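You operate a simulated robot arm through the tools that you are given. There is no shell and no other tool. Be economical: measure what you need, move in short steps, check, and stop when the job is done.

You run a simulated two-armed robot. Do the job below in one go: nothing can be reset, and whatever is moved stays where it is left.

TASK
Sort the lower tray: brown roll to the cooling rack's top, black into the red tray, tan stays.
Fine: slide the tray in, close the door and latch it; the rolls lower down on the rack stay.

It is judged by the outcome, as a careful person would: the job done as asked, and still so three seconds after it is handed in. It fails if anything else is knocked over, pushed out of place, dropped, spilled or broken.

THE ROBOT
Two 7-joint arms with two-finger parallel grippers on one trunk, on a base that drives. Base frame: it is fixed to the floor where the robot stands at the start and does not move with it; the origin is under the middle of the robot, x ahead of it, y to its left, z up. Lengths are in mm, angles in degrees, forces in N, time in s.
The left shoulder is at the start at [30, 119, 1085], the right one opposite. With the tool pointing down near the work surface each hand reaches from about 300 to 360 mm from the robot's upright axis, wherever it stands, measured 20 degrees to its own side. Places, roughly: latch lever [700, -300, 1100]; lower tray [1000, 100, 800]; oven door [900, -600, 1100]; roll [500, 1250, 500]. Payload 3.43 kg a hand.
The tool frame of a hand sits at the grasp point between the pads (the TCP): z along the fingers, y along the line on which they close. The tips reach 30 mm beyond it. Largest opening 94 mm; finger width 28, thickness 10; the body of the gripper, 50 by 96 mm, starts 55 mm behind the TCP.
Orientation is that of the tool frame in the base frame, as a unit quaternion [w, x, y, z]. With the fingers straight down and closing along the base's y, the tool's x points along the base's -x, its y along +y and its z along -z.

THE INTERFACE
- The arms move only by the tool drive_tool. It takes "left_rows", "right_rows" or both (then of equal length, played together; a hand with none holds still); each is one flat list of numbers, 7 for each row, row after row: the gripper command, from -1 (fully open) to 1 (shut), values between in proportion, then the shift along the tool's x, y, z in units of 300 mm (1.0 is 300 mm), then the turn, a rotation vector about the tool's x, y, z in units of 60 degrees (1.0 is 60 degrees). In form: [fingers, tx, ty, tz, rx, ry, rz, fingers, tx, ty, tz, rx, ry, rz, ...]. A call has 1 to 12 rows; each row is the pose to reach, as a shift and turn from the pose commanded when the call began, along the tool's axes at that moment. A call with a number of a shift or a turn outside -1 to 1 is refused whole. Rows are played at 5 a second. More than 50 mm and 8.6 degrees between two rows, or a gripper value outside its range, and nothing of the call is played. Where a pose cannot be reached the arm comes as near as it can. A force on the tool above 40 N (or 10 N above the force at the start of the call, whichever is more), or a blocked arm, ends the call early, and 0.2 s more pass. Each finger travels about 72 mm/s and halts on what it meets, pressing with about 43 N; the grip force reading is that of the motor and also rises with nothing between the fingers. The clock runs only during rows and for 0.2 s after the last one: add rows that repeat a pose to give the fingers time. It gives the time, the measured TCP pose, the force on the tool (base axes), the opening and the grip force at its end, in the units of the frame above (readings bear some noise), with the torque about the TCP (base axes, N m) and any sound that the robot's microphone picked up.
- Cameras (640 x 400 px; columns grow to the right, rows downward): "scene" is now at [42.9, 24.3, 1787.1]; the picture's right is [0.30, -0.95, 0.00], its down [-0.75, -0.23, -0.62] and it looks along [0.60, 0.19, -0.78] (base axes); focal length 262 px, centre (320, 200). "left" rides on the left gripper at [76, -14, -103] in its tool frame; the picture's right is [0.18, 0.98, 0.00], its down [-0.75, 0.14, -0.64] and it looks along [-0.63, 0.12, 0.77] (tool axes); focal length 243 px, centre (320, 200). "right" rides on the right gripper at [76, 14, -102] in its tool frame; the picture's right is [-0.18, 0.98, 0.00], its down [-0.75, -0.14, -0.64] and it looks along [-0.63, -0.12, 0.77] (tool axes); focal length 243 px, centre (320, 200). There is no depth. A picture from a camera that has moved, and an enlarged one, comes with that camera's place and axes in the base frame and with its lens.
- capture(camera): a new picture of that camera. It takes no simulated time.
- lift_body(by): slides the trunk up (or, below 0, down) by that many mm; the arms and the scene camera ride with it, the base frame stays. It gives what a move gives, with no picture.
- steer(legs): drives the robot by 1 to 6 legs, each [ahead, turn to the left] in mm and degrees, along the robot's own axes; the way and the turn of a leg run together, so that a leg with both is an arc; at most 1500 mm and 180 degrees a leg. The arms and the cameras ride along, it lands a little off, and it stops where it bumps. It gives what a move gives.
- turn_head(pan, tilt): turns the head with the scene camera to pan (to the left, within 143 degrees either way) and tilt (down, from -29 to 69), counted from straight ahead of the robot. It gives what a move gives.
- close_up(camera, box): a new picture of the part [left, top, right, bottom] of that camera's present view, enlarged. It takes no simulated time.
- finish_job(): hands the job in; it is judged then, once.

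Work in short steps. Places have to be worked out from the pictures, the camera data and where the tool is seen: move nearer, look again, correct. Check each grasp and each placing, and mend what went wrong. You have 120 turns and 108 pictures in all, those below and enlarged ones among them. Open the grippers and draw the arms clear of the work before you hand the job in, unless the task says otherwise; then end with one line.

The tools are called after "Emit:" as name(argument=value, ...) on one line, values as JSON. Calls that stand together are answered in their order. drive_tool: Moves the arms, as the interface text tells. Its arguments: {"type":"object","properties":{"left_rows":{"type":"array"},"right_rows":{"type":"array"}},"required":[]} The other tools are called the same way: lift_body (by) slides the trunk up or down; steer (legs) drives the base; turn_head (pan, tilt) turns the head that bears the scene camera; capture (camera) takes a picture; close_up (camera, box) takes an enlarged picture of a part of a camera's view; finish_job () hands the job in.

At the start:

```text
t: 0.0
left_position: [285.8, 86.2, 1368.9]
left_tcp_rot: [0.0, 0.0, 1.0, 0.0]
left_ft_force: [-0.1, 0.1, -0.1]
left_ft_torque: [0.01, -0.03, 0.0]
left_grip_width: 94.1
left_grip_force: 0.1
right_position: [438.9, -229.5, 1283.6]
right_tcp_rot: [0.001, 0.001, 1.0, 0.0]
right_ft_force: [0.2, -1.0, 0.0]
right_ft_torque: [0.02, -0.01, 0.01]
right_grip_width: 93.8
right_grip_force: 0.0
trunk travel left (down, up): [-350.0, 60.0]
robot x, y, heading: [-1.5, -0.4, -0.2]
head pan, tilt: [17.4, 51.4]
```

scene: 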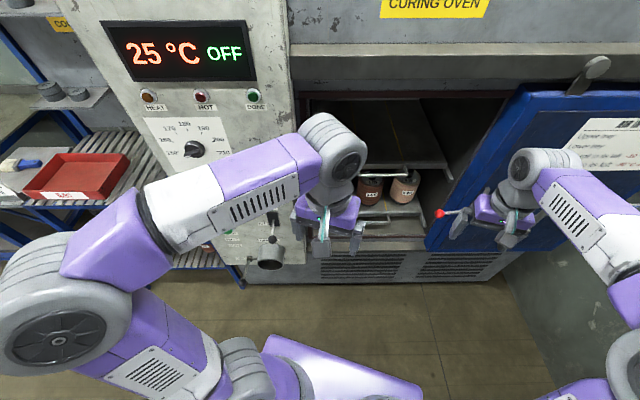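
right: 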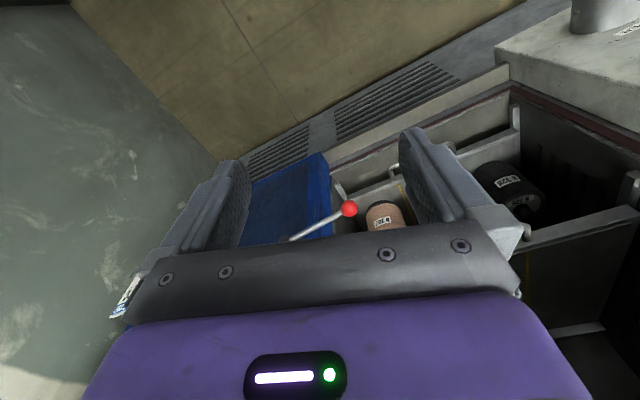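
left: 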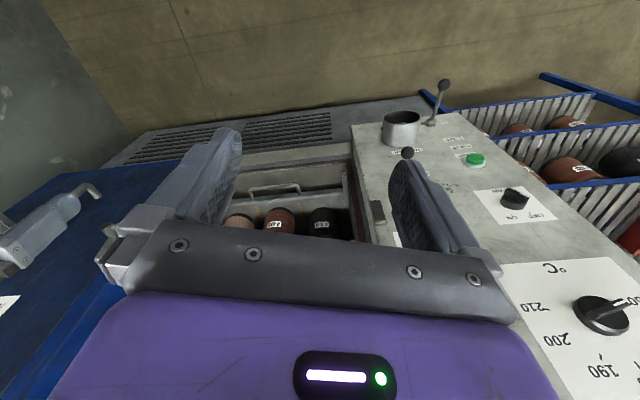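

The first pictures show the oven ahead with its door open to the right and the rack on the left. I turn the head to see the rack and red tray.

Emit:
turn_head(pan=55, tilt=40)

Emit:
capture(camera="scene")

Emit:
turn_head(pan=-10, tilt=35)

Emit:
capture(camera="scene")

```text
t: 1.0
left_position: [285.3, 84.9, 1368.7]
left_tcp_rot: [0.0, 0.001, 1.0, 0.0]
left_ft_force: [0.5, -0.3, -0.6]
left_ft_torque: [0.0, -0.02, 0.0]
left_grip_width: 94.0
left_grip_force: 0.0
right_position: [439.2, -229.9, 1283.3]
right_tcp_rot: [0.0, 0.001, 1.0, 0.001]
right_ft_force: [0.5, 0.3, 0.4]
right_ft_torque: [0.02, 0.02, -0.01]
right_grip_width: 94.1
right_grip_force: 0.0
trunk travel left (down, up): [-350.0, 60.0]
robot x, y, heading: [1.9, -0.3, -0.0]
head pan, tilt: [55.0, 40.0]
```

```text
104 pictures are left
camera scene: at [19.6, 71.2, 1803.1], right [0.82, -0.57, 0.0], down [-0.37, -0.53, -0.77], along [0.44, 0.63, -0.64], focal length 262 px, centre (320, 200)
```

scene: 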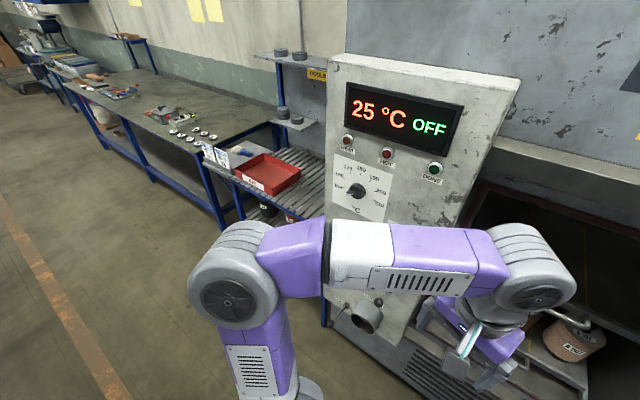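

```text
t: 2.4
left_position: [283.9, 86.1, 1368.6]
left_tcp_rot: [0.0, 0.0, 1.0, 0.0]
left_ft_force: [-0.2, 0.0, 0.1]
left_ft_torque: [0.01, 0.02, 0.0]
left_grip_width: 94.2
left_grip_force: 0.1
right_position: [438.8, -229.4, 1282.6]
right_tcp_rot: [-0.001, 0.001, 1.0, -0.001]
right_ft_force: [-0.7, -0.4, -0.1]
right_ft_torque: [0.02, 0.02, 0.01]
right_grip_width: 94.1
right_grip_force: 0.1
trunk travel left (down, up): [-350.0, 60.0]
robot x, y, heading: [4.0, -0.0, -0.3]
head pan, tilt: [-10.0, 35.0]
```

```text
103 pictures are left
camera scene: at [57.4, -13.6, 1810.7], right [-0.17, -0.98, 0.0], down [-0.56, 0.1, -0.82], along [0.81, -0.14, -0.57], focal length 262 px, centre (320, 200)
```

scene: 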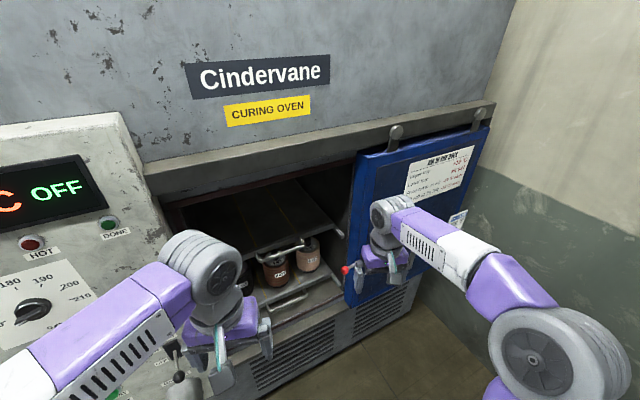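

The rolls stand in the lower tray; I zoom on the interior and the door.

Emit:
close_up(camera="scene", box=[140, 190, 400, 352])

Emit:
close_up(camera="scene", box=[330, 110, 510, 310])

Emit:
close_up(camera="left", box=[140, 80, 460, 280])

```text
2.46 times, centred on (270, 271) of scene
camera zoom: at [57.4, -13.6, 1810.7], right [-0.17, -0.98, 0.0], down [-0.56, 0.1, -0.82], along [0.81, -0.14, -0.57], focal length 645 px, centre (443, 25)
```

zoom: 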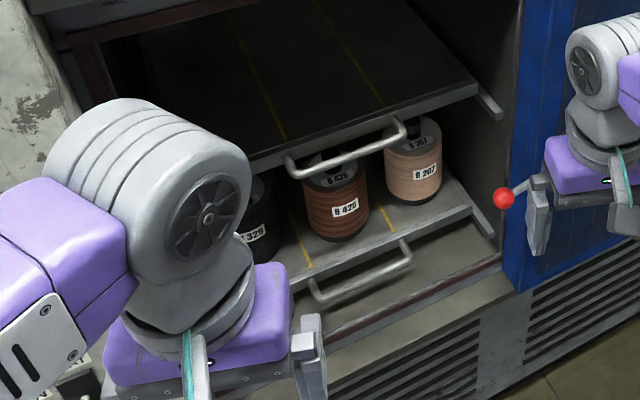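

```text
2.00 times, centred on (420, 210) of scene
camera zoom: at [57.4, -13.6, 1810.7], right [-0.17, -0.98, 0.0], down [-0.56, 0.1, -0.82], along [0.81, -0.14, -0.57], focal length 524 px, centre (120, 180)
```

zoom: 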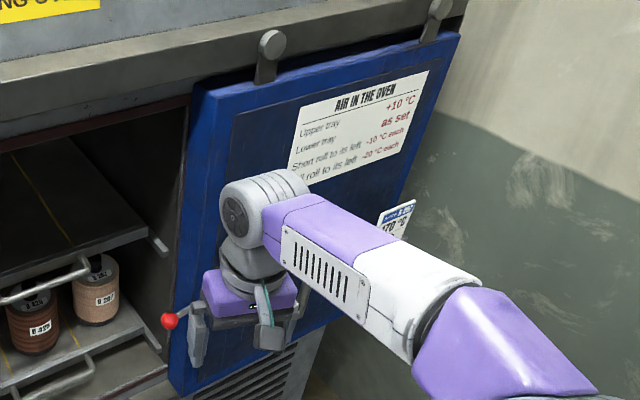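

```text
2.00 times, centred on (300, 180) of left
camera zoom: at [208.5, 71.3, 1471.8], right [-0.18, 0.98, 0.0], down [0.75, 0.14, 0.64], along [0.63, 0.12, -0.77], focal length 485 px, centre (360, 240)
```

zoom: 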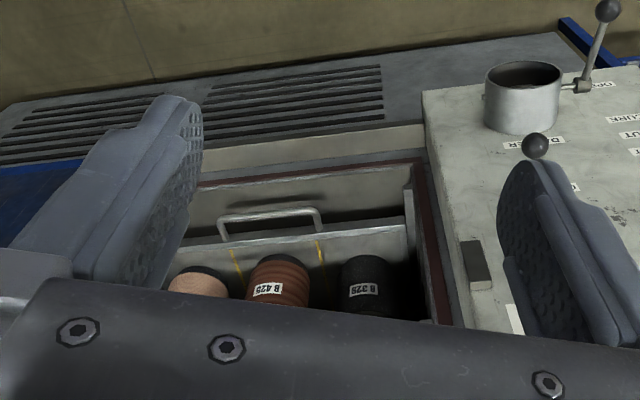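

The door is a sliding one hung on rollers, closing to the left; the rolls may be wide with a hub on top. I lower the left hand 250 mm to get a flatter view into the oven.

Emit:
drive_tool(left_rows=[-1, 0, 0, 0.16, 0, 0, 0, -1, 0, 0, 0.32, 0, 0, 0, -1, 0, 0, 0.48, 0, 0, 0, -1, 0, 0, 0.64, 0, 0, 0, -1, 0, 0, 0.8, 0, 0, 0])

Emit:
close_up(camera="left", box=[120, 40, 440, 240])

Emit:
capture(camera="scene")

```text
t: 3.6
left_position: [285.3, 85.9, 1127.6]
left_tcp_rot: [0.0, 0.0, 1.0, 0.0]
left_ft_force: [0.3, -0.3, 0.4]
left_ft_torque: [0.01, 0.02, -0.01]
left_grip_width: 94.1
left_grip_force: 0.1
right_position: [440.5, -230.0, 1281.7]
right_tcp_rot: [0.0, 0.0, 1.0, 0.002]
right_ft_force: [0.1, -0.3, 0.2]
right_ft_torque: [-0.01, 0.01, 0.01]
right_grip_width: 94.1
right_grip_force: 0.2
trunk travel left (down, up): [-350.0, 60.0]
robot x, y, heading: [1.1, -0.6, 0.2]
head pan, tilt: [-10.0, 35.0]
```

```text
2.00 times, centred on (280, 140) of left
camera zoom: at [208.9, 72.1, 1231.4], right [-0.18, 0.98, 0.0], down [0.75, 0.14, 0.64], along [0.63, 0.12, -0.77], focal length 485 px, centre (400, 320)
```

zoom: 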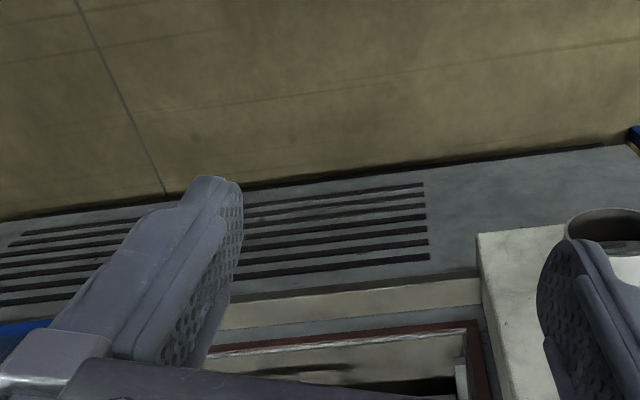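

```text
98 pictures are left
camera scene: at [58.7, -14.0, 1810.6], right [-0.17, -0.98, 0.0], down [-0.57, 0.1, -0.82], along [0.81, -0.14, -0.57], focal length 262 px, centre (320, 200)
```

scene: 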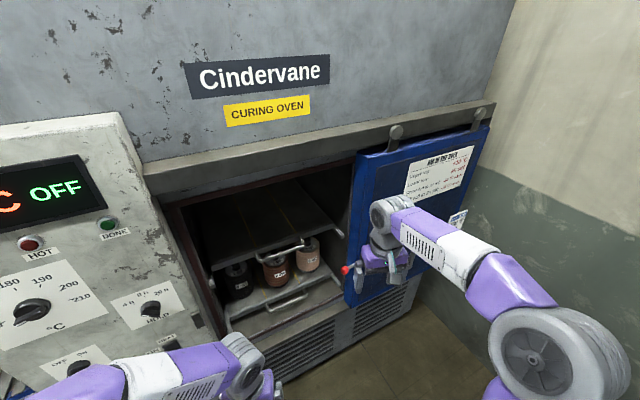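

Now the scene camera has a clear view; I zoom.

Emit:
close_up(camera="scene", box=[190, 215, 350, 315])

Emit:
close_up(camera="right", box=[320, 80, 640, 280])

```text
4.00 times, centred on (270, 265) of scene
camera zoom: at [58.7, -14.0, 1810.6], right [-0.17, -0.98, 0.0], down [-0.57, 0.1, -0.82], along [0.81, -0.14, -0.57], focal length 1048 px, centre (520, -60)
```

zoom: 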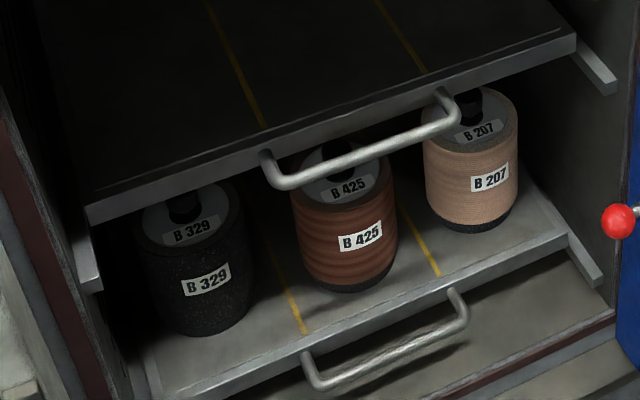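

```text
2.00 times, centred on (480, 180) of right
camera zoom: at [364.7, -215.4, 1385.4], right [0.18, 0.98, 0.0], down [0.75, -0.14, 0.64], along [0.63, -0.12, -0.77], focal length 485 px, centre (0, 240)
```

zoom: 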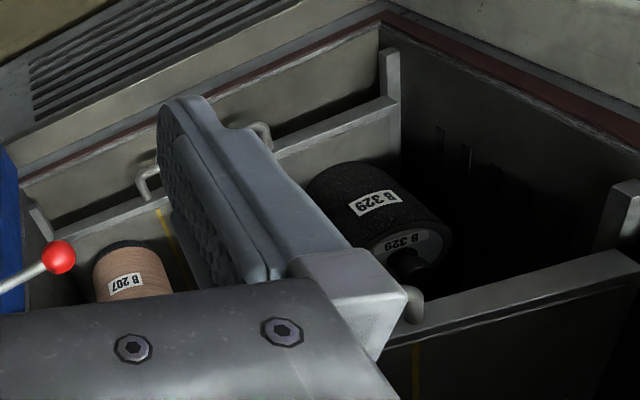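

Triangulating the labels: tan ≈(918,-126,862), brown ≈(855,31,865), black ≈(819,196,866), lower tray handle bar ≈(747,10,790), red knob ≈(695,-217,1025); the oven faces about 17° off my axis. Rolls have black hub stubs to grip. I draw the right hand back, then drive to stand square in front of the tray.

Emit:
drive_tool(right_rows=[-1, 0.16, 0, 0, 0, 0, 0, -1, 0.32, 0, 0, 0, 0, 0, -1, 0.48, 0, 0, 0, 0, 0])

Emit:
steer(legs=[[0, -24], [270, 0], [0, 41.4]])

Emit:
turn_head(pan=0, tilt=50)

Emit:
capture(camera="scene")

```text
t: 4.4
left_position: [283.1, 86.9, 1130.2]
left_tcp_rot: [0.001, 0.0, 1.0, 0.0]
left_ft_force: [0.3, 0.5, 0.0]
left_ft_torque: [-0.01, -0.04, 0.03]
left_grip_width: 94.0
left_grip_force: 0.0
right_position: [291.7, -228.4, 1284.1]
right_tcp_rot: [0.0, 0.001, 1.0, 0.002]
right_ft_force: [-0.9, 0.4, -1.0]
right_ft_torque: [0.02, -0.01, 0.02]
right_grip_width: 94.1
right_grip_force: 0.1
trunk travel left (down, up): [-350.0, 60.0]
robot x, y, heading: [-0.8, 0.6, 0.1]
head pan, tilt: [-10.0, 35.0]
```

```text
t: 9.5
left_position: [495.2, 59.4, 1128.6]
left_tcp_rot: [0.0, -0.155, 0.988, 0.0]
left_ft_force: [0.4, 0.2, 0.0]
left_ft_torque: [0.0, -0.04, -0.02]
left_grip_width: 93.9
left_grip_force: 0.1
right_position: [601.2, -238.6, 1283.2]
right_tcp_rot: [-0.001, -0.154, 0.988, 0.0]
right_ft_force: [0.3, -0.1, -0.9]
right_ft_torque: [0.01, -0.02, -0.04]
right_grip_width: 94.0
right_grip_force: 0.1
trunk travel left (down, up): [-350.0, 60.0]
robot x, y, heading: [248.3, -108.9, 17.8]
head pan, tilt: [-10.0, 35.0]
```

```text
t: 10.3
left_position: [493.7, 58.1, 1128.9]
left_tcp_rot: [0.0, -0.154, 0.988, 0.0]
left_ft_force: [0.0, 0.2, -0.6]
left_ft_torque: [0.02, 0.02, 0.0]
left_grip_width: 94.3
left_grip_force: 0.1
right_position: [600.8, -238.5, 1282.7]
right_tcp_rot: [0.001, -0.154, 0.988, 0.001]
right_ft_force: [1.6, 0.0, 0.2]
right_ft_torque: [0.0, -0.02, 0.03]
right_grip_width: 93.7
right_grip_force: 0.0
trunk travel left (down, up): [-350.0, 60.0]
robot x, y, heading: [253.6, -111.0, 17.7]
head pan, tilt: [0.0, 50.0]
```

```text
95 pictures are left
camera scene: at [295.5, -94.5, 1789.0], right [0.3, -0.95, 0.0], down [-0.73, -0.23, -0.64], along [0.61, 0.2, -0.77], focal length 262 px, centre (320, 200)
```

scene: 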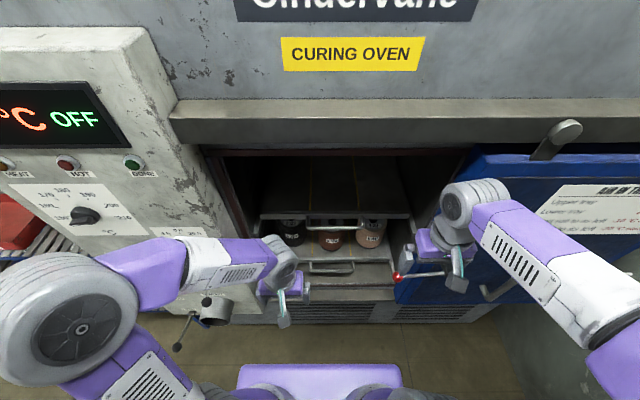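

I'm square to the oven. Zoom on tray, handle and lever.

Emit:
close_up(camera="scene", box=[230, 190, 430, 315])

Emit:
close_up(camera="scene", box=[380, 190, 640, 352])

```text
3.20 times, centred on (330, 252) of scene
camera zoom: at [295.5, -94.5, 1789.0], right [0.3, -0.95, 0.0], down [-0.73, -0.23, -0.64], along [0.61, 0.2, -0.77], focal length 838 px, centre (288, 32)
```

zoom: 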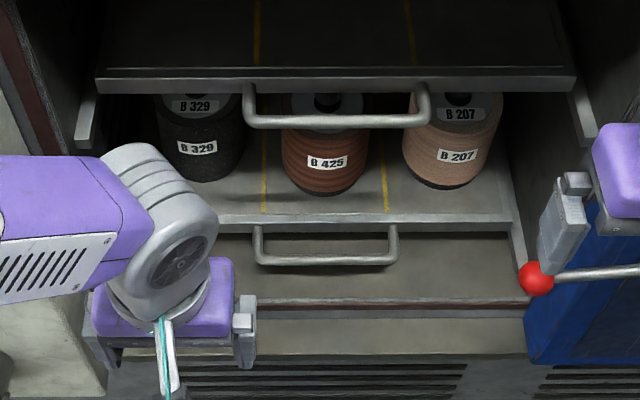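

```text
2.46 times, centred on (510, 271) of scene
camera zoom: at [295.5, -94.5, 1789.0], right [0.3, -0.95, 0.0], down [-0.73, -0.23, -0.64], along [0.61, 0.2, -0.77], focal length 645 px, centre (-148, 25)
```

zoom: 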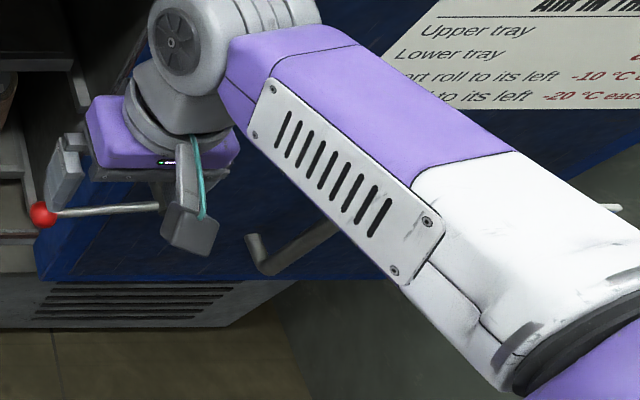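

The bar of the lower tray is about 444 mm ahead of the camera, 40 mm right, z≈800–820. I bring the left hand above it, turning it toward closing fore-and-aft.

Emit:
drive_tool(left_rows=[-1, -0.1, -0.06, 0.07, 0, 0, 0.107, -1, -0.2, -0.12, 0.14, 0, 0, 0.214, -1, -0.3, -0.18, 0.21, 0, 0, 0.321, -1, -0.4, -0.24, 0.28, 0, 0, 0.428, -1, -0.5, -0.3, 0.35, 0, 0, 0.535, -1, -0.6, -0.36, 0.42, 0, 0, 0.642, -1, -0.69, -0.42, 0.49, 0, 0, 0.75])

Emit:
drive_tool(left_rows=[-1, 0, 0, 0, 0, 0, 0.13, -1, 0, 0, 0, 0, 0, 0.26, -1, 0, 0, 0, 0, 0, 0.39, -1, 0, 0, 0, 0, 0, 0.52, -1, 0, 0, 0, 0, 0, 0.65, -1, 0, 0, 0, 0, 0, 0.75])

Emit:
capture(camera="scene")

Emit:
capture(camera="left")

```text
t: 11.8
left_position: [699.0, 4.7, 991.5]
left_tcp_rot: [-0.02, 0.2, 0.98, -0.002]
left_ft_force: [-53.7, -2.9, 29.3]
left_ft_torque: [1.25, -6.31, 1.77]
left_grip_width: 93.6
left_grip_force: 0.1
right_position: [599.5, -237.0, 1282.8]
right_tcp_rot: [-0.001, -0.154, 0.988, 0.0]
right_ft_force: [1.8, 0.4, -1.0]
right_ft_torque: [-0.05, 0.16, 0.0]
right_grip_width: 94.0
right_grip_force: 0.0
trunk travel left (down, up): [-350.0, 60.0]
robot x, y, heading: [249.5, -110.5, 18.0]
head pan, tilt: [0.0, 50.0]
stopped in row 7 (left hand): the force on the tool passed its limit at 106 N (the readings are from after the stop); the commanded pose is now the measured one
```

```text
t: 13.2
left_position: [701.4, 5.7, 992.6]
left_tcp_rot: [-0.012, 0.564, 0.826, -0.006]
left_ft_force: [-32.6, 6.0, 4.9]
left_ft_torque: [-0.63, -3.16, 0.14]
left_grip_width: 93.9
left_grip_force: 0.1
right_position: [595.8, -235.9, 1283.3]
right_tcp_rot: [0.001, -0.155, 0.988, -0.001]
right_ft_force: [0.0, 0.8, 0.2]
right_ft_torque: [-0.03, 0.02, -0.01]
right_grip_width: 94.1
right_grip_force: 0.0
trunk travel left (down, up): [-350.0, 60.0]
robot x, y, heading: [250.5, -111.6, 17.7]
head pan, tilt: [0.0, 50.0]
```

```text
92 pictures are left
camera scene: at [288.7, -92.9, 1789.1], right [0.31, -0.95, 0.0], down [-0.73, -0.24, -0.65], along [0.61, 0.2, -0.76], focal length 262 px, centre (320, 200)
```

scene: 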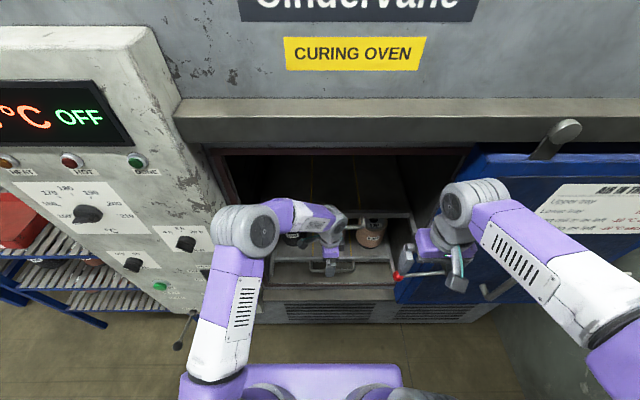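

```text
91 pictures are left
camera left: at [662.3, 71.2, 1097.3], right [0.85, 0.53, -0.02], down [0.42, -0.65, 0.63], along [0.32, -0.54, -0.78], focal length 243 px, centre (320, 200)
```

left: 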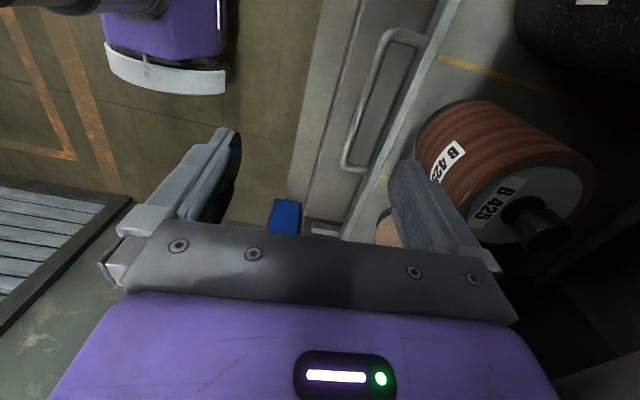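

The wrist has bumped the upper tray's handle, so that tray is higher than I thought. I back straight off and look.

Emit:
drive_tool(left_rows=[-1, 0, -0.15, 0, 0, 0, 0, -1, 0, -0.3, 0, 0, 0, 0, -1, 0, -0.45, 0, 0, 0, 0])

Emit:
close_up(camera="scene", box=[230, 190, 430, 315])

Emit:
capture(camera="left")

```text
t: 14.0
left_position: [578.9, -45.4, 995.9]
left_tcp_rot: [-0.013, 0.562, 0.827, -0.007]
left_ft_force: [-0.8, 0.6, -0.1]
left_ft_torque: [0.03, -0.02, 0.02]
left_grip_width: 93.9
left_grip_force: 0.0
right_position: [600.7, -238.3, 1282.4]
right_tcp_rot: [0.0, -0.155, 0.988, 0.001]
right_ft_force: [0.5, -0.5, 0.0]
right_ft_torque: [0.01, 0.01, -0.03]
right_grip_width: 94.2
right_grip_force: 0.0
trunk travel left (down, up): [-350.0, 60.0]
robot x, y, heading: [253.7, -108.7, 17.8]
head pan, tilt: [0.0, 50.0]
```

```text
3.20 times, centred on (330, 252) of scene
camera zoom: at [295.2, -95.6, 1789.0], right [0.31, -0.95, 0.0], down [-0.73, -0.23, -0.64], along [0.61, 0.2, -0.77], focal length 838 px, centre (288, 32)
```

zoom: 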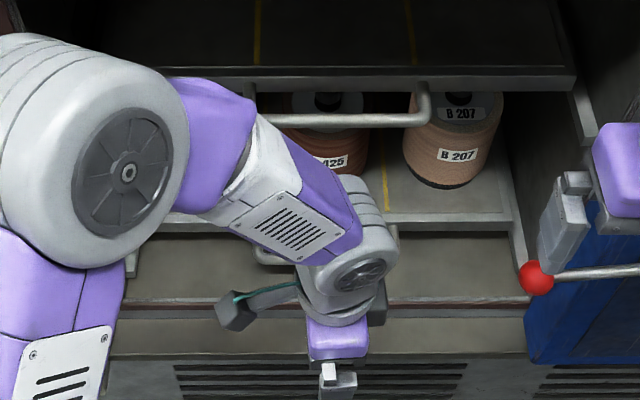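

```text
89 pictures are left
camera left: at [541.6, 19.9, 1100.4], right [0.85, 0.53, -0.02], down [0.43, -0.65, 0.63], along [0.32, -0.54, -0.78], focal length 243 px, centre (320, 200)
```

left: 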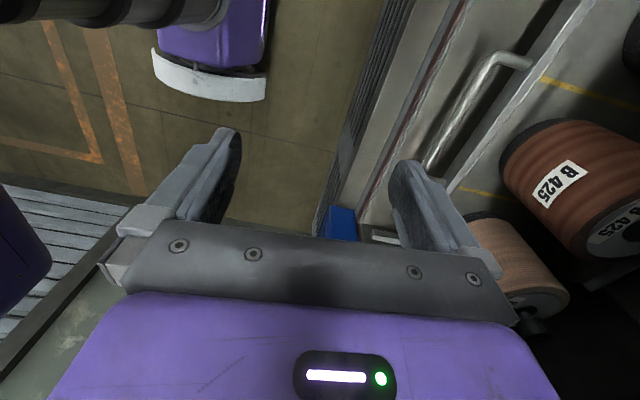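

The upper tray did not move. Using both hand views, the lower bar is at ≈(755,-1,771). I tilt the fingers 45° forward and close to ~40 mm for a slanted approach.

Emit:
drive_tool(left_rows=[-0.5, 0, 0, 0, -0.13, 0, -0.02, 0, 0, 0, 0, -0.26, 0, -0.03, 0.15, 0, 0, 0, -0.39, 0, -0.05, 0.15, 0, 0, 0, -0.52, 0, -0.06, 0.15, 0, 0, 0, -0.64, 0, -0.06, 0.15, 0, 0, 0, -0.75, 0, -0.06])

Emit:
capture(camera="left")

```text
t: 15.4
left_position: [586.9, -0.4, 987.4]
left_tcp_rot: [0.177, 0.416, 0.851, 0.267]
left_ft_force: [-0.5, -0.3, 0.0]
left_ft_torque: [0.0, 0.02, -0.01]
left_grip_width: 39.6
left_grip_force: 0.0
right_position: [601.2, -240.0, 1281.2]
right_tcp_rot: [-0.003, -0.149, 0.989, 0.001]
right_ft_force: [0.1, 0.0, -0.7]
right_ft_torque: [0.01, -0.01, -0.04]
right_grip_width: 93.9
right_grip_force: 0.0
trunk travel left (down, up): [-350.0, 60.0]
robot x, y, heading: [247.6, -107.2, 17.9]
head pan, tilt: [0.0, 50.0]
stopped in row 6 (left hand): the arm was blocked; the commanded pose is now the measured one
```

```text
88 pictures are left
camera left: at [479.6, 21.7, 1055.6], right [0.49, 0.65, 0.57], down [0.2, -0.73, 0.66], along [0.85, -0.21, -0.49], focal length 243 px, centre (320, 200)
```

left: 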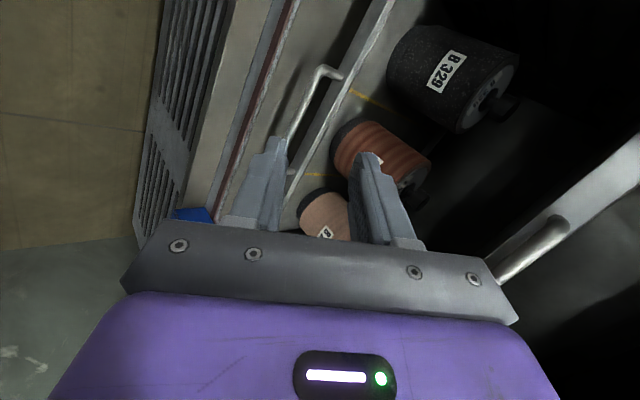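

The trays sit at equal depth and the tiers are ~310 mm apart, so hubs can be gripped from the front without pulling the tray. I back the base off for room, then turn the left hand to point forward, 30° down, closing sideways.

Emit:
steer(legs=[[-250, 0]])

Emit:
drive_tool(left_rows=[0, 0, 0.05, 0.08, -0.0134, -0.0417, -0.121, 0, 0, 0.1, 0.16, -0.0268, -0.0834, -0.242, -0.5, 0, 0.15, 0.24, -0.04, -0.125, -0.363, -0.5, 0, 0.2, 0.32, -0.0536, -0.167, -0.484, -1, 0, 0.25, 0.4, -0.067, -0.2085, -0.605, -1, 0, 0.25, 0.4, -0.08, -0.25, -0.726, -1, 0, 0.25, 0.4, -0.094, -0.292, -0.847])

Emit:
capture(camera="scene")

```text
t: 17.2
left_position: [350.1, -77.5, 987.5]
left_tcp_rot: [0.177, 0.416, 0.852, 0.266]
left_ft_force: [0.0, -0.9, 0.3]
left_ft_torque: [0.02, 0.01, -0.03]
left_grip_width: 40.1
left_grip_force: 0.0
right_position: [364.6, -316.6, 1281.6]
right_tcp_rot: [-0.004, -0.15, 0.989, 0.002]
right_ft_force: [0.0, 0.1, 0.4]
right_ft_torque: [0.0, -0.03, 0.0]
right_grip_width: 93.8
right_grip_force: 0.0
trunk travel left (down, up): [-350.0, 60.0]
robot x, y, heading: [9.8, -182.3, 17.9]
head pan, tilt: [0.0, 50.0]
```

```text
t: 18.8
left_position: [459.4, -1.1, 937.9]
left_tcp_rot: [0.416, 0.037, 0.898, 0.139]
left_ft_force: [0.0, 0.1, 0.6]
left_ft_torque: [0.01, -0.01, 0.01]
left_grip_width: 93.7
left_grip_force: 0.1
right_position: [363.0, -315.2, 1280.7]
right_tcp_rot: [-0.003, -0.151, 0.989, 0.001]
right_ft_force: [-0.2, 0.1, 0.0]
right_ft_torque: [0.01, -0.02, 0.0]
right_grip_width: 94.0
right_grip_force: 0.0
trunk travel left (down, up): [-350.0, 60.0]
robot x, y, heading: [15.6, -186.7, 17.8]
head pan, tilt: [0.0, 50.0]
```

```text
87 pictures are left
camera scene: at [58.6, -170.0, 1788.9], right [0.31, -0.95, 0.0], down [-0.73, -0.24, -0.64], along [0.61, 0.2, -0.77], focal length 262 px, centre (320, 200)
```

scene: 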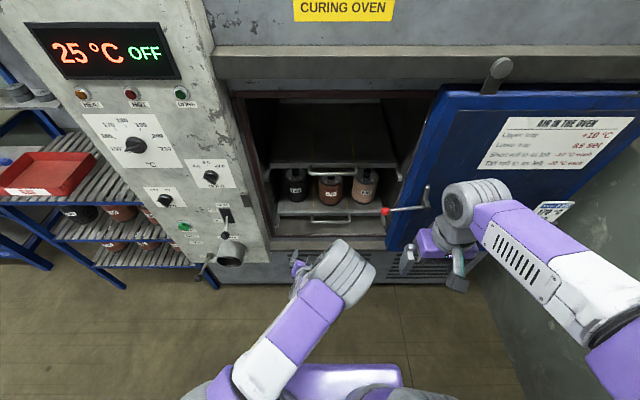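

Works. I finish the rotation, then look with the left camera.

Emit:
drive_tool(left_rows=[-1, 0, 0, 0, -0.0134, -0.0417, -0.121, -1, 0, 0, 0, -0.0268, -0.0834, -0.242, -1, 0, 0, 0, -0.04, -0.125, -0.363])

Emit:
capture(camera="left")

Emit:
close_up(camera="scene", box=[240, 130, 440, 255])

```text
t: 19.6
left_position: [457.8, -1.5, 937.2]
left_tcp_rot: [0.494, -0.133, 0.856, 0.074]
left_ft_force: [-0.1, 0.1, 0.1]
left_ft_torque: [0.0, 0.01, -0.01]
left_grip_width: 93.8
left_grip_force: 0.1
right_position: [364.6, -315.8, 1280.5]
right_tcp_rot: [-0.003, -0.151, 0.989, 0.001]
right_ft_force: [-0.4, 0.0, -0.7]
right_ft_torque: [0.03, -0.01, 0.0]
right_grip_width: 93.8
right_grip_force: 0.1
trunk travel left (down, up): [-350.0, 60.0]
robot x, y, heading: [12.4, -184.6, 17.9]
head pan, tilt: [0.0, 50.0]
```

```text
86 pictures are left
camera left: at [341.9, -53.5, 923.5], right [-0.38, 0.91, -0.16], down [-0.21, 0.08, 0.97], along [0.9, 0.41, 0.16], focal length 243 px, centre (320, 200)
```

left: 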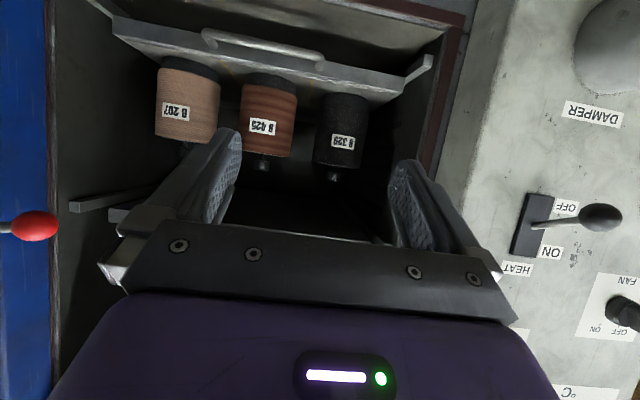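

```text
3.20 times, centred on (340, 192) of scene
camera zoom: at [58.4, -170.3, 1788.9], right [0.31, -0.95, 0.0], down [-0.73, -0.24, -0.64], along [0.61, 0.2, -0.77], focal length 838 px, centre (256, 224)
```

zoom: 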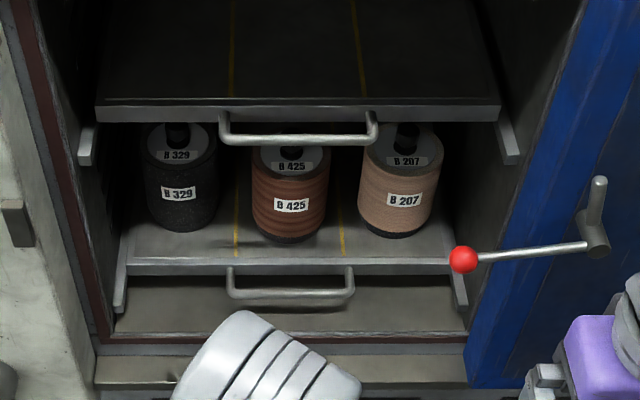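

Hub positions: brown ≈(862,40,953), black ≈(846,202,957), ~31 mm wide stubs spanning z≈940–968. I drive in 230 mm and flatten the tool tilt to ~18° while shifting in line with the black roll.

Emit:
steer(legs=[[230, 0]])

Emit:
drive_tool(left_rows=[-1, 0, 0.12, 0, 0, -0.1, 0, -1, 0, 0.24, 0, 0, -0.2, 0, -1, -0.05, 0.24, 0, 0, -0.2, 0])

Emit:
capture(camera="left")

Emit:
close_up(camera="scene", box=[230, 190, 430, 315])

```text
t: 21.4
left_position: [676.1, 69.4, 936.9]
left_tcp_rot: [0.492, -0.133, 0.857, 0.076]
left_ft_force: [0.1, -0.1, -0.2]
left_ft_torque: [-0.02, -0.01, 0.03]
left_grip_width: 94.1
left_grip_force: 0.1
right_position: [583.5, -245.1, 1280.3]
right_tcp_rot: [-0.003, -0.15, 0.989, 0.002]
right_ft_force: [-0.2, -0.8, 0.3]
right_ft_torque: [0.02, 0.05, 0.02]
right_grip_width: 94.2
right_grip_force: 0.0
trunk travel left (down, up): [-350.0, 60.0]
robot x, y, heading: [230.3, -119.3, 17.9]
head pan, tilt: [0.0, 50.0]
```

```text
t: 22.2
left_position: [661.8, 138.9, 950.3]
left_tcp_rot: [0.58, -0.124, 0.8, 0.089]
left_ft_force: [0.0, -1.0, 0.4]
left_ft_torque: [0.01, -0.03, -0.02]
left_grip_width: 94.2
left_grip_force: 0.0
right_position: [582.6, -244.6, 1282.5]
right_tcp_rot: [-0.003, -0.15, 0.989, 0.001]
right_ft_force: [-0.2, -0.3, -0.1]
right_ft_torque: [0.0, -0.01, 0.02]
right_grip_width: 93.9
right_grip_force: 0.0
trunk travel left (down, up): [-350.0, 60.0]
robot x, y, heading: [229.7, -119.3, 17.7]
head pan, tilt: [0.0, 50.0]
```

```text
84 pictures are left
camera left: at [550.3, 89.7, 910.9], right [-0.35, 0.92, -0.18], down [-0.4, 0.02, 0.92], along [0.85, 0.39, 0.36], focal length 243 px, centre (320, 200)
```

left: 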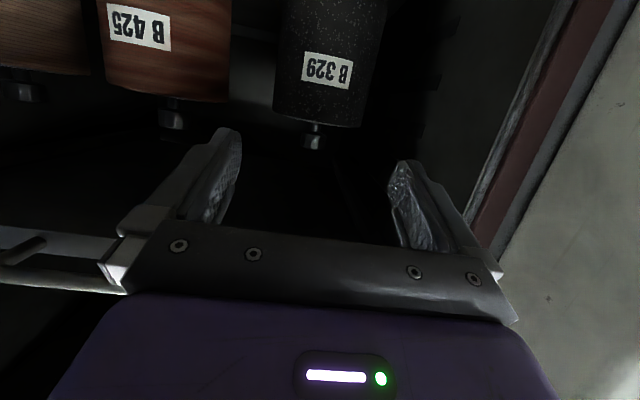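

```text
3.20 times, centred on (330, 252) of scene
camera zoom: at [275.9, -100.7, 1789.0], right [0.31, -0.95, 0.0], down [-0.73, -0.24, -0.64], along [0.61, 0.2, -0.77], focal length 838 px, centre (288, 32)
```

zoom: 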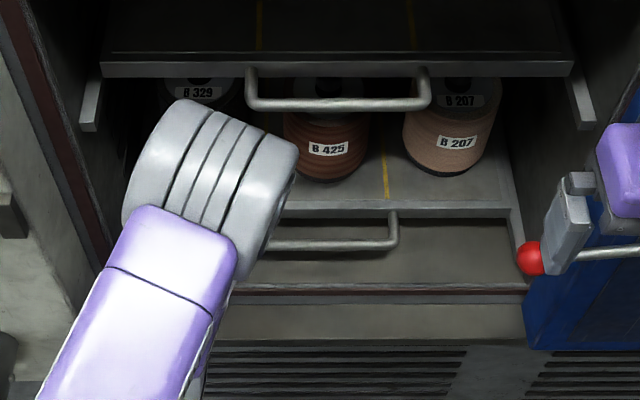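

The black hub shows at ≈(846,203), stub z≈933–966, nearly in line with the hand. I rise and advance 100 mm, then look.

Emit:
drive_tool(left_rows=[-1, -0.11, 0.01, 0, 0, 0, 0, -1, -0.22, 0.02, 0.1, 0, 0, 0, -1, -0.22, 0.02, 0.22, 0, 0, 0, -1, -0.22, 0.02, 0.33, 0, 0, 0])

Emit:
capture(camera="left")

```text
t: 23.2
left_position: [770.9, 181.3, 982.3]
left_tcp_rot: [0.579, -0.124, 0.801, 0.089]
left_ft_force: [-0.2, 0.1, -0.8]
left_ft_torque: [0.0, -0.04, 0.0]
left_grip_width: 93.8
left_grip_force: 0.0
right_position: [583.0, -243.9, 1280.6]
right_tcp_rot: [-0.003, -0.151, 0.989, 0.001]
right_ft_force: [0.3, -0.4, -0.3]
right_ft_torque: [-0.03, 0.01, 0.06]
right_grip_width: 93.8
right_grip_force: 0.0
trunk travel left (down, up): [-350.0, 60.0]
robot x, y, heading: [226.9, -112.0, 18.0]
head pan, tilt: [0.0, 50.0]
```

```text
82 pictures are left
camera left: at [658.8, 131.2, 942.1], right [-0.35, 0.92, -0.18], down [-0.4, 0.02, 0.92], along [0.85, 0.39, 0.36], focal length 243 px, centre (320, 200)
```

left: 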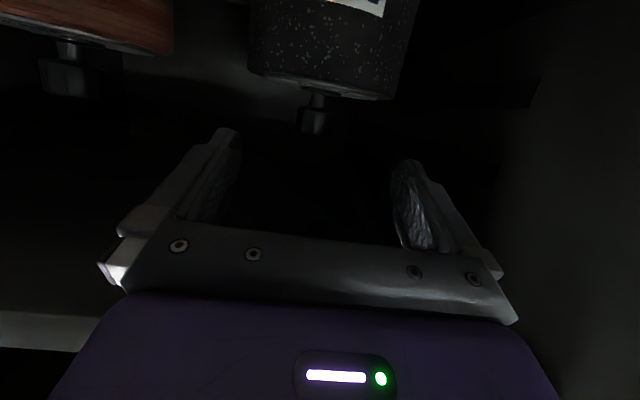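

The hub is a stem with a wider cap (cap z≈943–966), about 85 mm ahead along the tool. I advance 71 mm and look before closing.

Emit:
drive_tool(left_rows=[-1, 0, -0.012, 0.1, 0, 0, 0, -1, 0, -0.012, 0.18, 0, 0, 0, -1, 0, -0.012, 0.237, 0, 0, 0])

Emit:
capture(camera="left")

```text
t: 24.0
left_position: [835.9, 197.6, 959.4]
left_tcp_rot: [0.579, -0.125, 0.801, 0.089]
left_ft_force: [0.3, -0.5, -0.3]
left_ft_torque: [-0.01, 0.0, 0.04]
left_grip_width: 93.9
left_grip_force: 0.0
right_position: [584.1, -244.6, 1281.9]
right_tcp_rot: [-0.003, -0.15, 0.989, 0.001]
right_ft_force: [-0.4, -0.5, 0.0]
right_ft_torque: [0.0, 0.0, 0.01]
right_grip_width: 94.1
right_grip_force: 0.1
trunk travel left (down, up): [-350.0, 60.0]
robot x, y, heading: [228.0, -115.8, 17.6]
head pan, tilt: [0.0, 50.0]
```

```text
81 pictures are left
camera left: at [724.7, 147.5, 919.5], right [-0.35, 0.92, -0.18], down [-0.4, 0.02, 0.92], along [0.85, 0.39, 0.36], focal length 243 px, centre (320, 200)
```

left: 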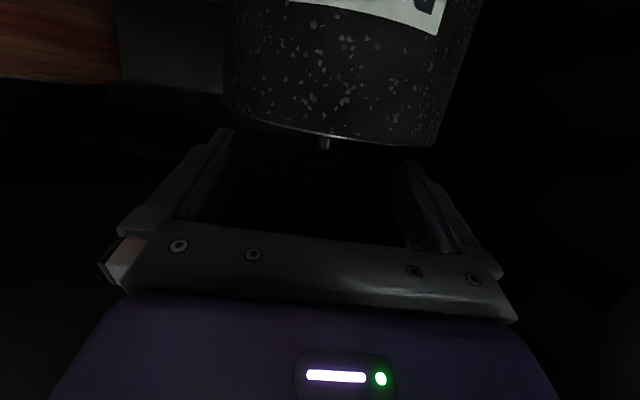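

The hub is between the fingers near their tips as planned. I close.

Emit:
drive_tool(left_rows=[0, 0, 0, 0, 0, 0, 0, 1, 0, 0, 0, 0, 0, 0, 1, 0, 0, 0, 0, 0, 0, 1, 0, 0, 0, 0, 0, 0, 1, 0, 0, 0, 0, 0, 0])

Emit:
capture(camera="left")

```text
t: 25.2
left_position: [835.4, 199.3, 958.8]
left_tcp_rot: [0.58, -0.124, 0.8, 0.089]
left_ft_force: [-1.0, 4.9, 0.2]
left_ft_torque: [0.56, 0.17, 0.1]
left_grip_width: 32.7
left_grip_force: 42.9
right_position: [582.0, -244.0, 1281.8]
right_tcp_rot: [-0.003, -0.15, 0.989, 0.001]
right_ft_force: [-0.3, 0.7, -1.0]
right_ft_torque: [0.01, -0.01, -0.02]
right_grip_width: 94.3
right_grip_force: 0.1
trunk travel left (down, up): [-350.0, 60.0]
robot x, y, heading: [233.2, -114.0, 18.0]
head pan, tilt: [0.0, 50.0]
```

```text
80 pictures are left
camera left: at [724.0, 148.5, 919.5], right [-0.35, 0.92, -0.18], down [-0.4, 0.02, 0.92], along [0.85, 0.39, 0.36], focal length 243 px, centre (320, 200)
```

left: 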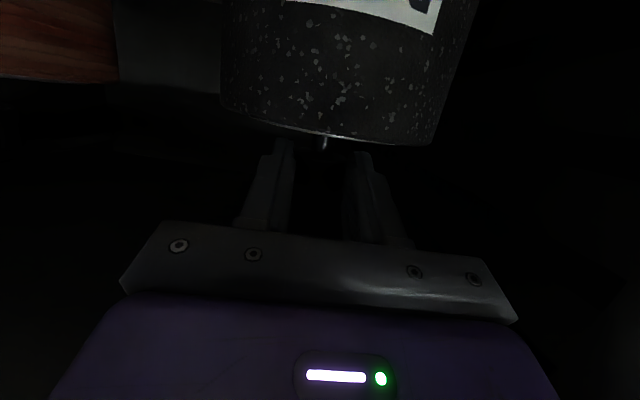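

Gripped at 32.7 mm with full force. I lift 25 mm straight up and read the force.

Emit:
drive_tool(left_rows=[1, -0.04, 0, -0.013, 0, 0, 0, 1, -0.08, 0, -0.026, 0, 0, 0, 1, -0.08, 0, -0.026, 0, 0, 0])

Emit:
capture(camera="left")

Emit:
close_up(camera="scene", box=[230, 190, 430, 315])

```text
t: 26.0
left_position: [836.1, 198.3, 983.4]
left_tcp_rot: [0.579, -0.124, 0.801, 0.088]
left_ft_force: [1.0, -0.2, -14.6]
left_ft_torque: [-0.2, 0.31, -0.01]
left_grip_width: 32.6
left_grip_force: 43.3
right_position: [584.7, -245.4, 1281.0]
right_tcp_rot: [-0.005, -0.15, 0.989, 0.001]
right_ft_force: [-0.5, 0.6, -0.4]
right_ft_torque: [0.05, 0.01, 0.0]
right_grip_width: 94.0
right_grip_force: 0.0
trunk travel left (down, up): [-350.0, 60.0]
robot x, y, heading: [230.6, -113.5, 18.0]
head pan, tilt: [0.0, 50.0]
```

```text
79 pictures are left
camera left: at [724.2, 147.1, 943.6], right [-0.35, 0.92, -0.18], down [-0.4, 0.03, 0.92], along [0.85, 0.39, 0.36], focal length 243 px, centre (320, 200)
```

left: 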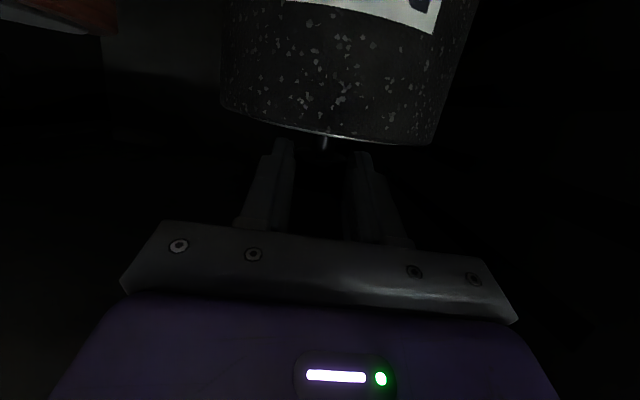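

```text
3.20 times, centred on (330, 252) of scene
camera zoom: at [279.0, -99.0, 1788.8], right [0.31, -0.95, 0.0], down [-0.73, -0.24, -0.64], along [0.61, 0.2, -0.77], focal length 838 px, centre (288, 32)
```

zoom: 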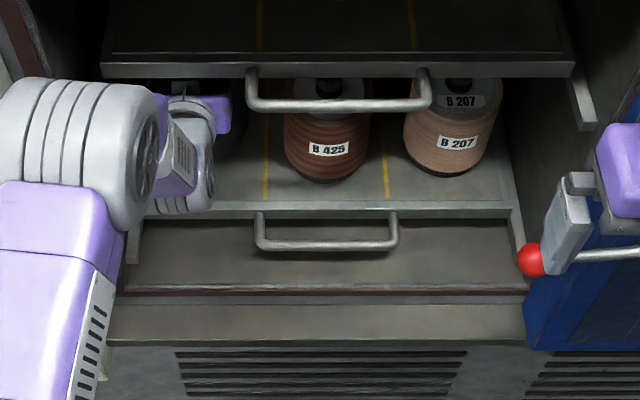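

Roll lifted (≈1.5 kg). I back the base straight out 320 mm, so the roll leaves the oven horizontally.

Emit:
steer(legs=[[-320, 0]])

Emit:
turn_head(pan=25, tilt=45)

Emit:
capture(camera="scene")

```text
t: 28.1
left_position: [528.3, 99.0, 984.1]
left_tcp_rot: [0.58, -0.124, 0.8, 0.088]
left_ft_force: [-0.8, 0.0, -13.4]
left_ft_torque: [-0.09, 0.39, 0.05]
left_grip_width: 32.5
left_grip_force: 43.5
right_position: [279.3, -343.4, 1280.8]
right_tcp_rot: [-0.004, -0.152, 0.988, 0.002]
right_ft_force: [0.1, -0.5, 0.0]
right_ft_torque: [-0.01, 0.0, -0.01]
right_grip_width: 94.2
right_grip_force: 0.1
trunk travel left (down, up): [-350.0, 60.0]
robot x, y, heading: [-76.6, -212.1, 17.8]
head pan, tilt: [0.0, 50.0]
```

```text
t: 29.0
left_position: [530.0, 98.9, 983.7]
left_tcp_rot: [0.579, -0.124, 0.801, 0.088]
left_ft_force: [0.0, -0.4, -14.1]
left_ft_torque: [-0.21, 0.26, 0.0]
left_grip_width: 32.5
left_grip_force: 43.2
right_position: [280.2, -343.5, 1281.7]
right_tcp_rot: [-0.005, -0.152, 0.988, 0.002]
right_ft_force: [0.1, 0.0, -0.8]
right_ft_torque: [-0.02, 0.01, -0.01]
right_grip_width: 93.8
right_grip_force: 0.1
trunk travel left (down, up): [-350.0, 60.0]
robot x, y, heading: [-75.6, -217.6, 17.9]
head pan, tilt: [25.0, 45.0]
```

```text
77 pictures are left
camera scene: at [-40.4, -166.4, 1795.7], right [0.68, -0.73, 0.0], down [-0.52, -0.48, -0.71], along [0.52, 0.48, -0.71], focal length 262 px, centre (320, 200)
```

scene: 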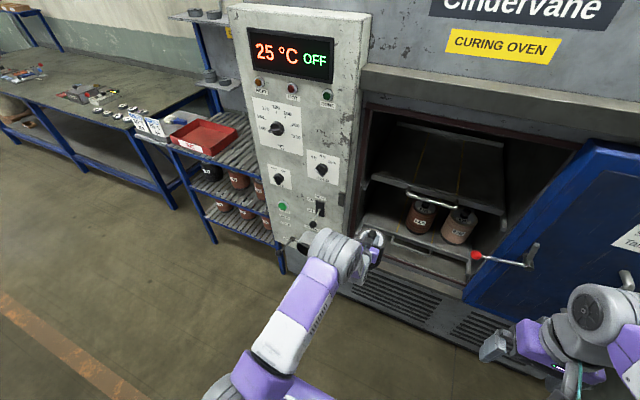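

Out cleanly. I zoom on the rack to map its top and the red tray.

Emit:
close_up(camera="scene", box=[130, 80, 290, 180])

Emit:
close_up(camera="scene", box=[150, 130, 310, 280])

```text
4.00 times, centred on (210, 130) of scene
camera zoom: at [-40.4, -166.4, 1795.7], right [0.68, -0.73, 0.0], down [-0.52, -0.48, -0.71], along [0.52, 0.48, -0.71], focal length 1048 px, centre (760, 480)
```

zoom: 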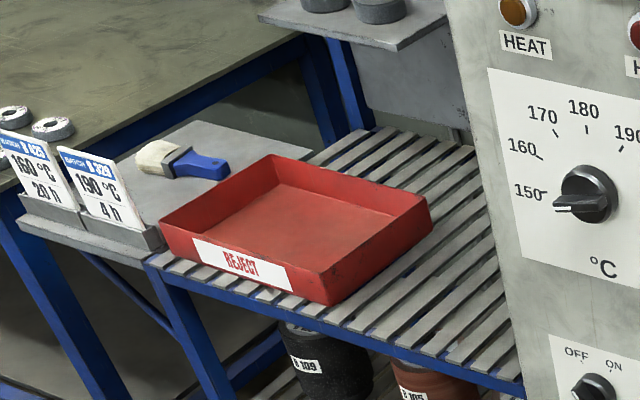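

```text
2.67 times, centred on (230, 205) of scene
camera zoom: at [-40.4, -166.4, 1795.7], right [0.68, -0.73, 0.0], down [-0.52, -0.48, -0.71], along [0.52, 0.48, -0.71], focal length 698 px, centre (560, 187)
```

zoom: 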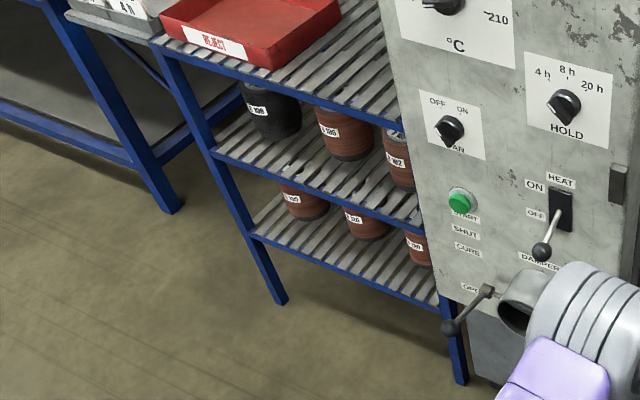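

I back 250 mm more for swing room (the damper lever sticks out), then drive left along the rack and turn to face it.

Emit:
steer(legs=[[-250, 0], [0, 90], [1000, 0], [0, -90]])

Emit:
turn_head(pan=0, tilt=40)

Emit:
capture(camera="scene")

Emit:
capture(camera="left")

```text
t: 43.3
left_position: [-7.7, 973.8, 983.5]
left_tcp_rot: [0.579, -0.12, 0.802, 0.086]
left_ft_force: [0.4, -1.0, -14.0]
left_ft_torque: [-0.17, 0.36, 0.0]
left_grip_width: 32.8
left_grip_force: 43.1
right_position: [-261.9, 532.2, 1281.4]
right_tcp_rot: [-0.004, -0.147, 0.989, 0.001]
right_ft_force: [0.1, -0.1, -0.7]
right_ft_torque: [0.01, -0.04, 0.01]
right_grip_width: 93.8
right_grip_force: 0.1
trunk travel left (down, up): [-350.0, 60.0]
robot x, y, heading: [-617.2, 665.1, 17.7]
head pan, tilt: [25.0, 45.0]
```

```text
t: 44.1
left_position: [-8.8, 972.9, 983.1]
left_tcp_rot: [0.579, -0.12, 0.802, 0.085]
left_ft_force: [-0.6, -0.1, -14.2]
left_ft_torque: [-0.18, 0.32, -0.07]
left_grip_width: 32.3
left_grip_force: 42.8
right_position: [-263.9, 532.6, 1279.9]
right_tcp_rot: [-0.004, -0.146, 0.989, 0.001]
right_ft_force: [0.3, 0.2, -0.1]
right_ft_torque: [-0.03, -0.03, 0.02]
right_grip_width: 94.3
right_grip_force: 0.1
trunk travel left (down, up): [-350.0, 60.0]
robot x, y, heading: [-609.2, 664.8, 17.4]
head pan, tilt: [0.0, 40.0]
```

```text
74 pictures are left
camera scene: at [-559.9, 683.5, 1803.0], right [0.3, -0.95, 0.0], down [-0.61, -0.19, -0.77], along [0.73, 0.23, -0.64], focal length 262 px, centre (320, 200)
```

scene: 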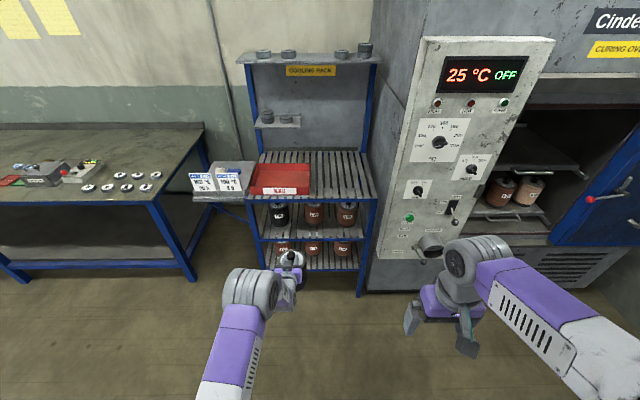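

```text
73 pictures are left
camera left: at [-119.8, 923.4, 943.6], right [-0.34, 0.92, -0.18], down [-0.4, 0.03, 0.92], along [0.85, 0.38, 0.36], focal length 243 px, centre (320, 200)
```

left: 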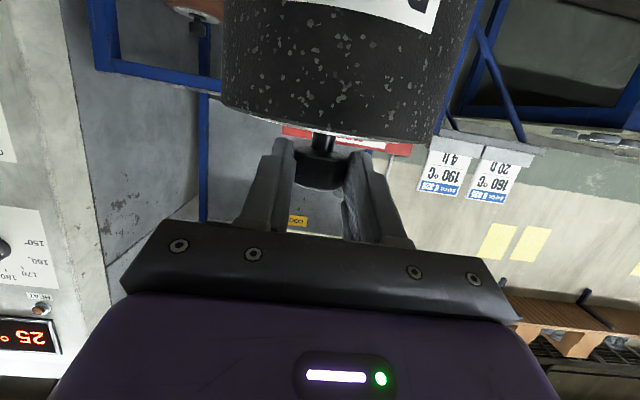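

Facing the rack: slatted top tier with the red REJECT tray at left and free slats right. Zoom for measurements.

Emit:
close_up(camera="scene", box=[180, 120, 400, 258])

```text
2.90 times, centred on (290, 189) of scene
camera zoom: at [-559.9, 683.5, 1803.0], right [0.3, -0.95, 0.0], down [-0.61, -0.19, -0.77], along [0.73, 0.23, -0.64], focal length 759 px, centre (407, 232)
```

zoom: 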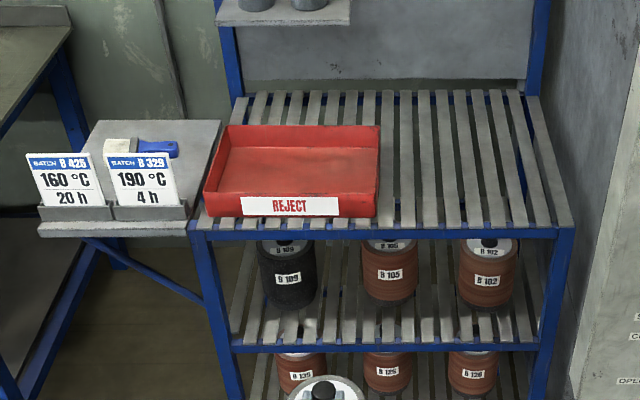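

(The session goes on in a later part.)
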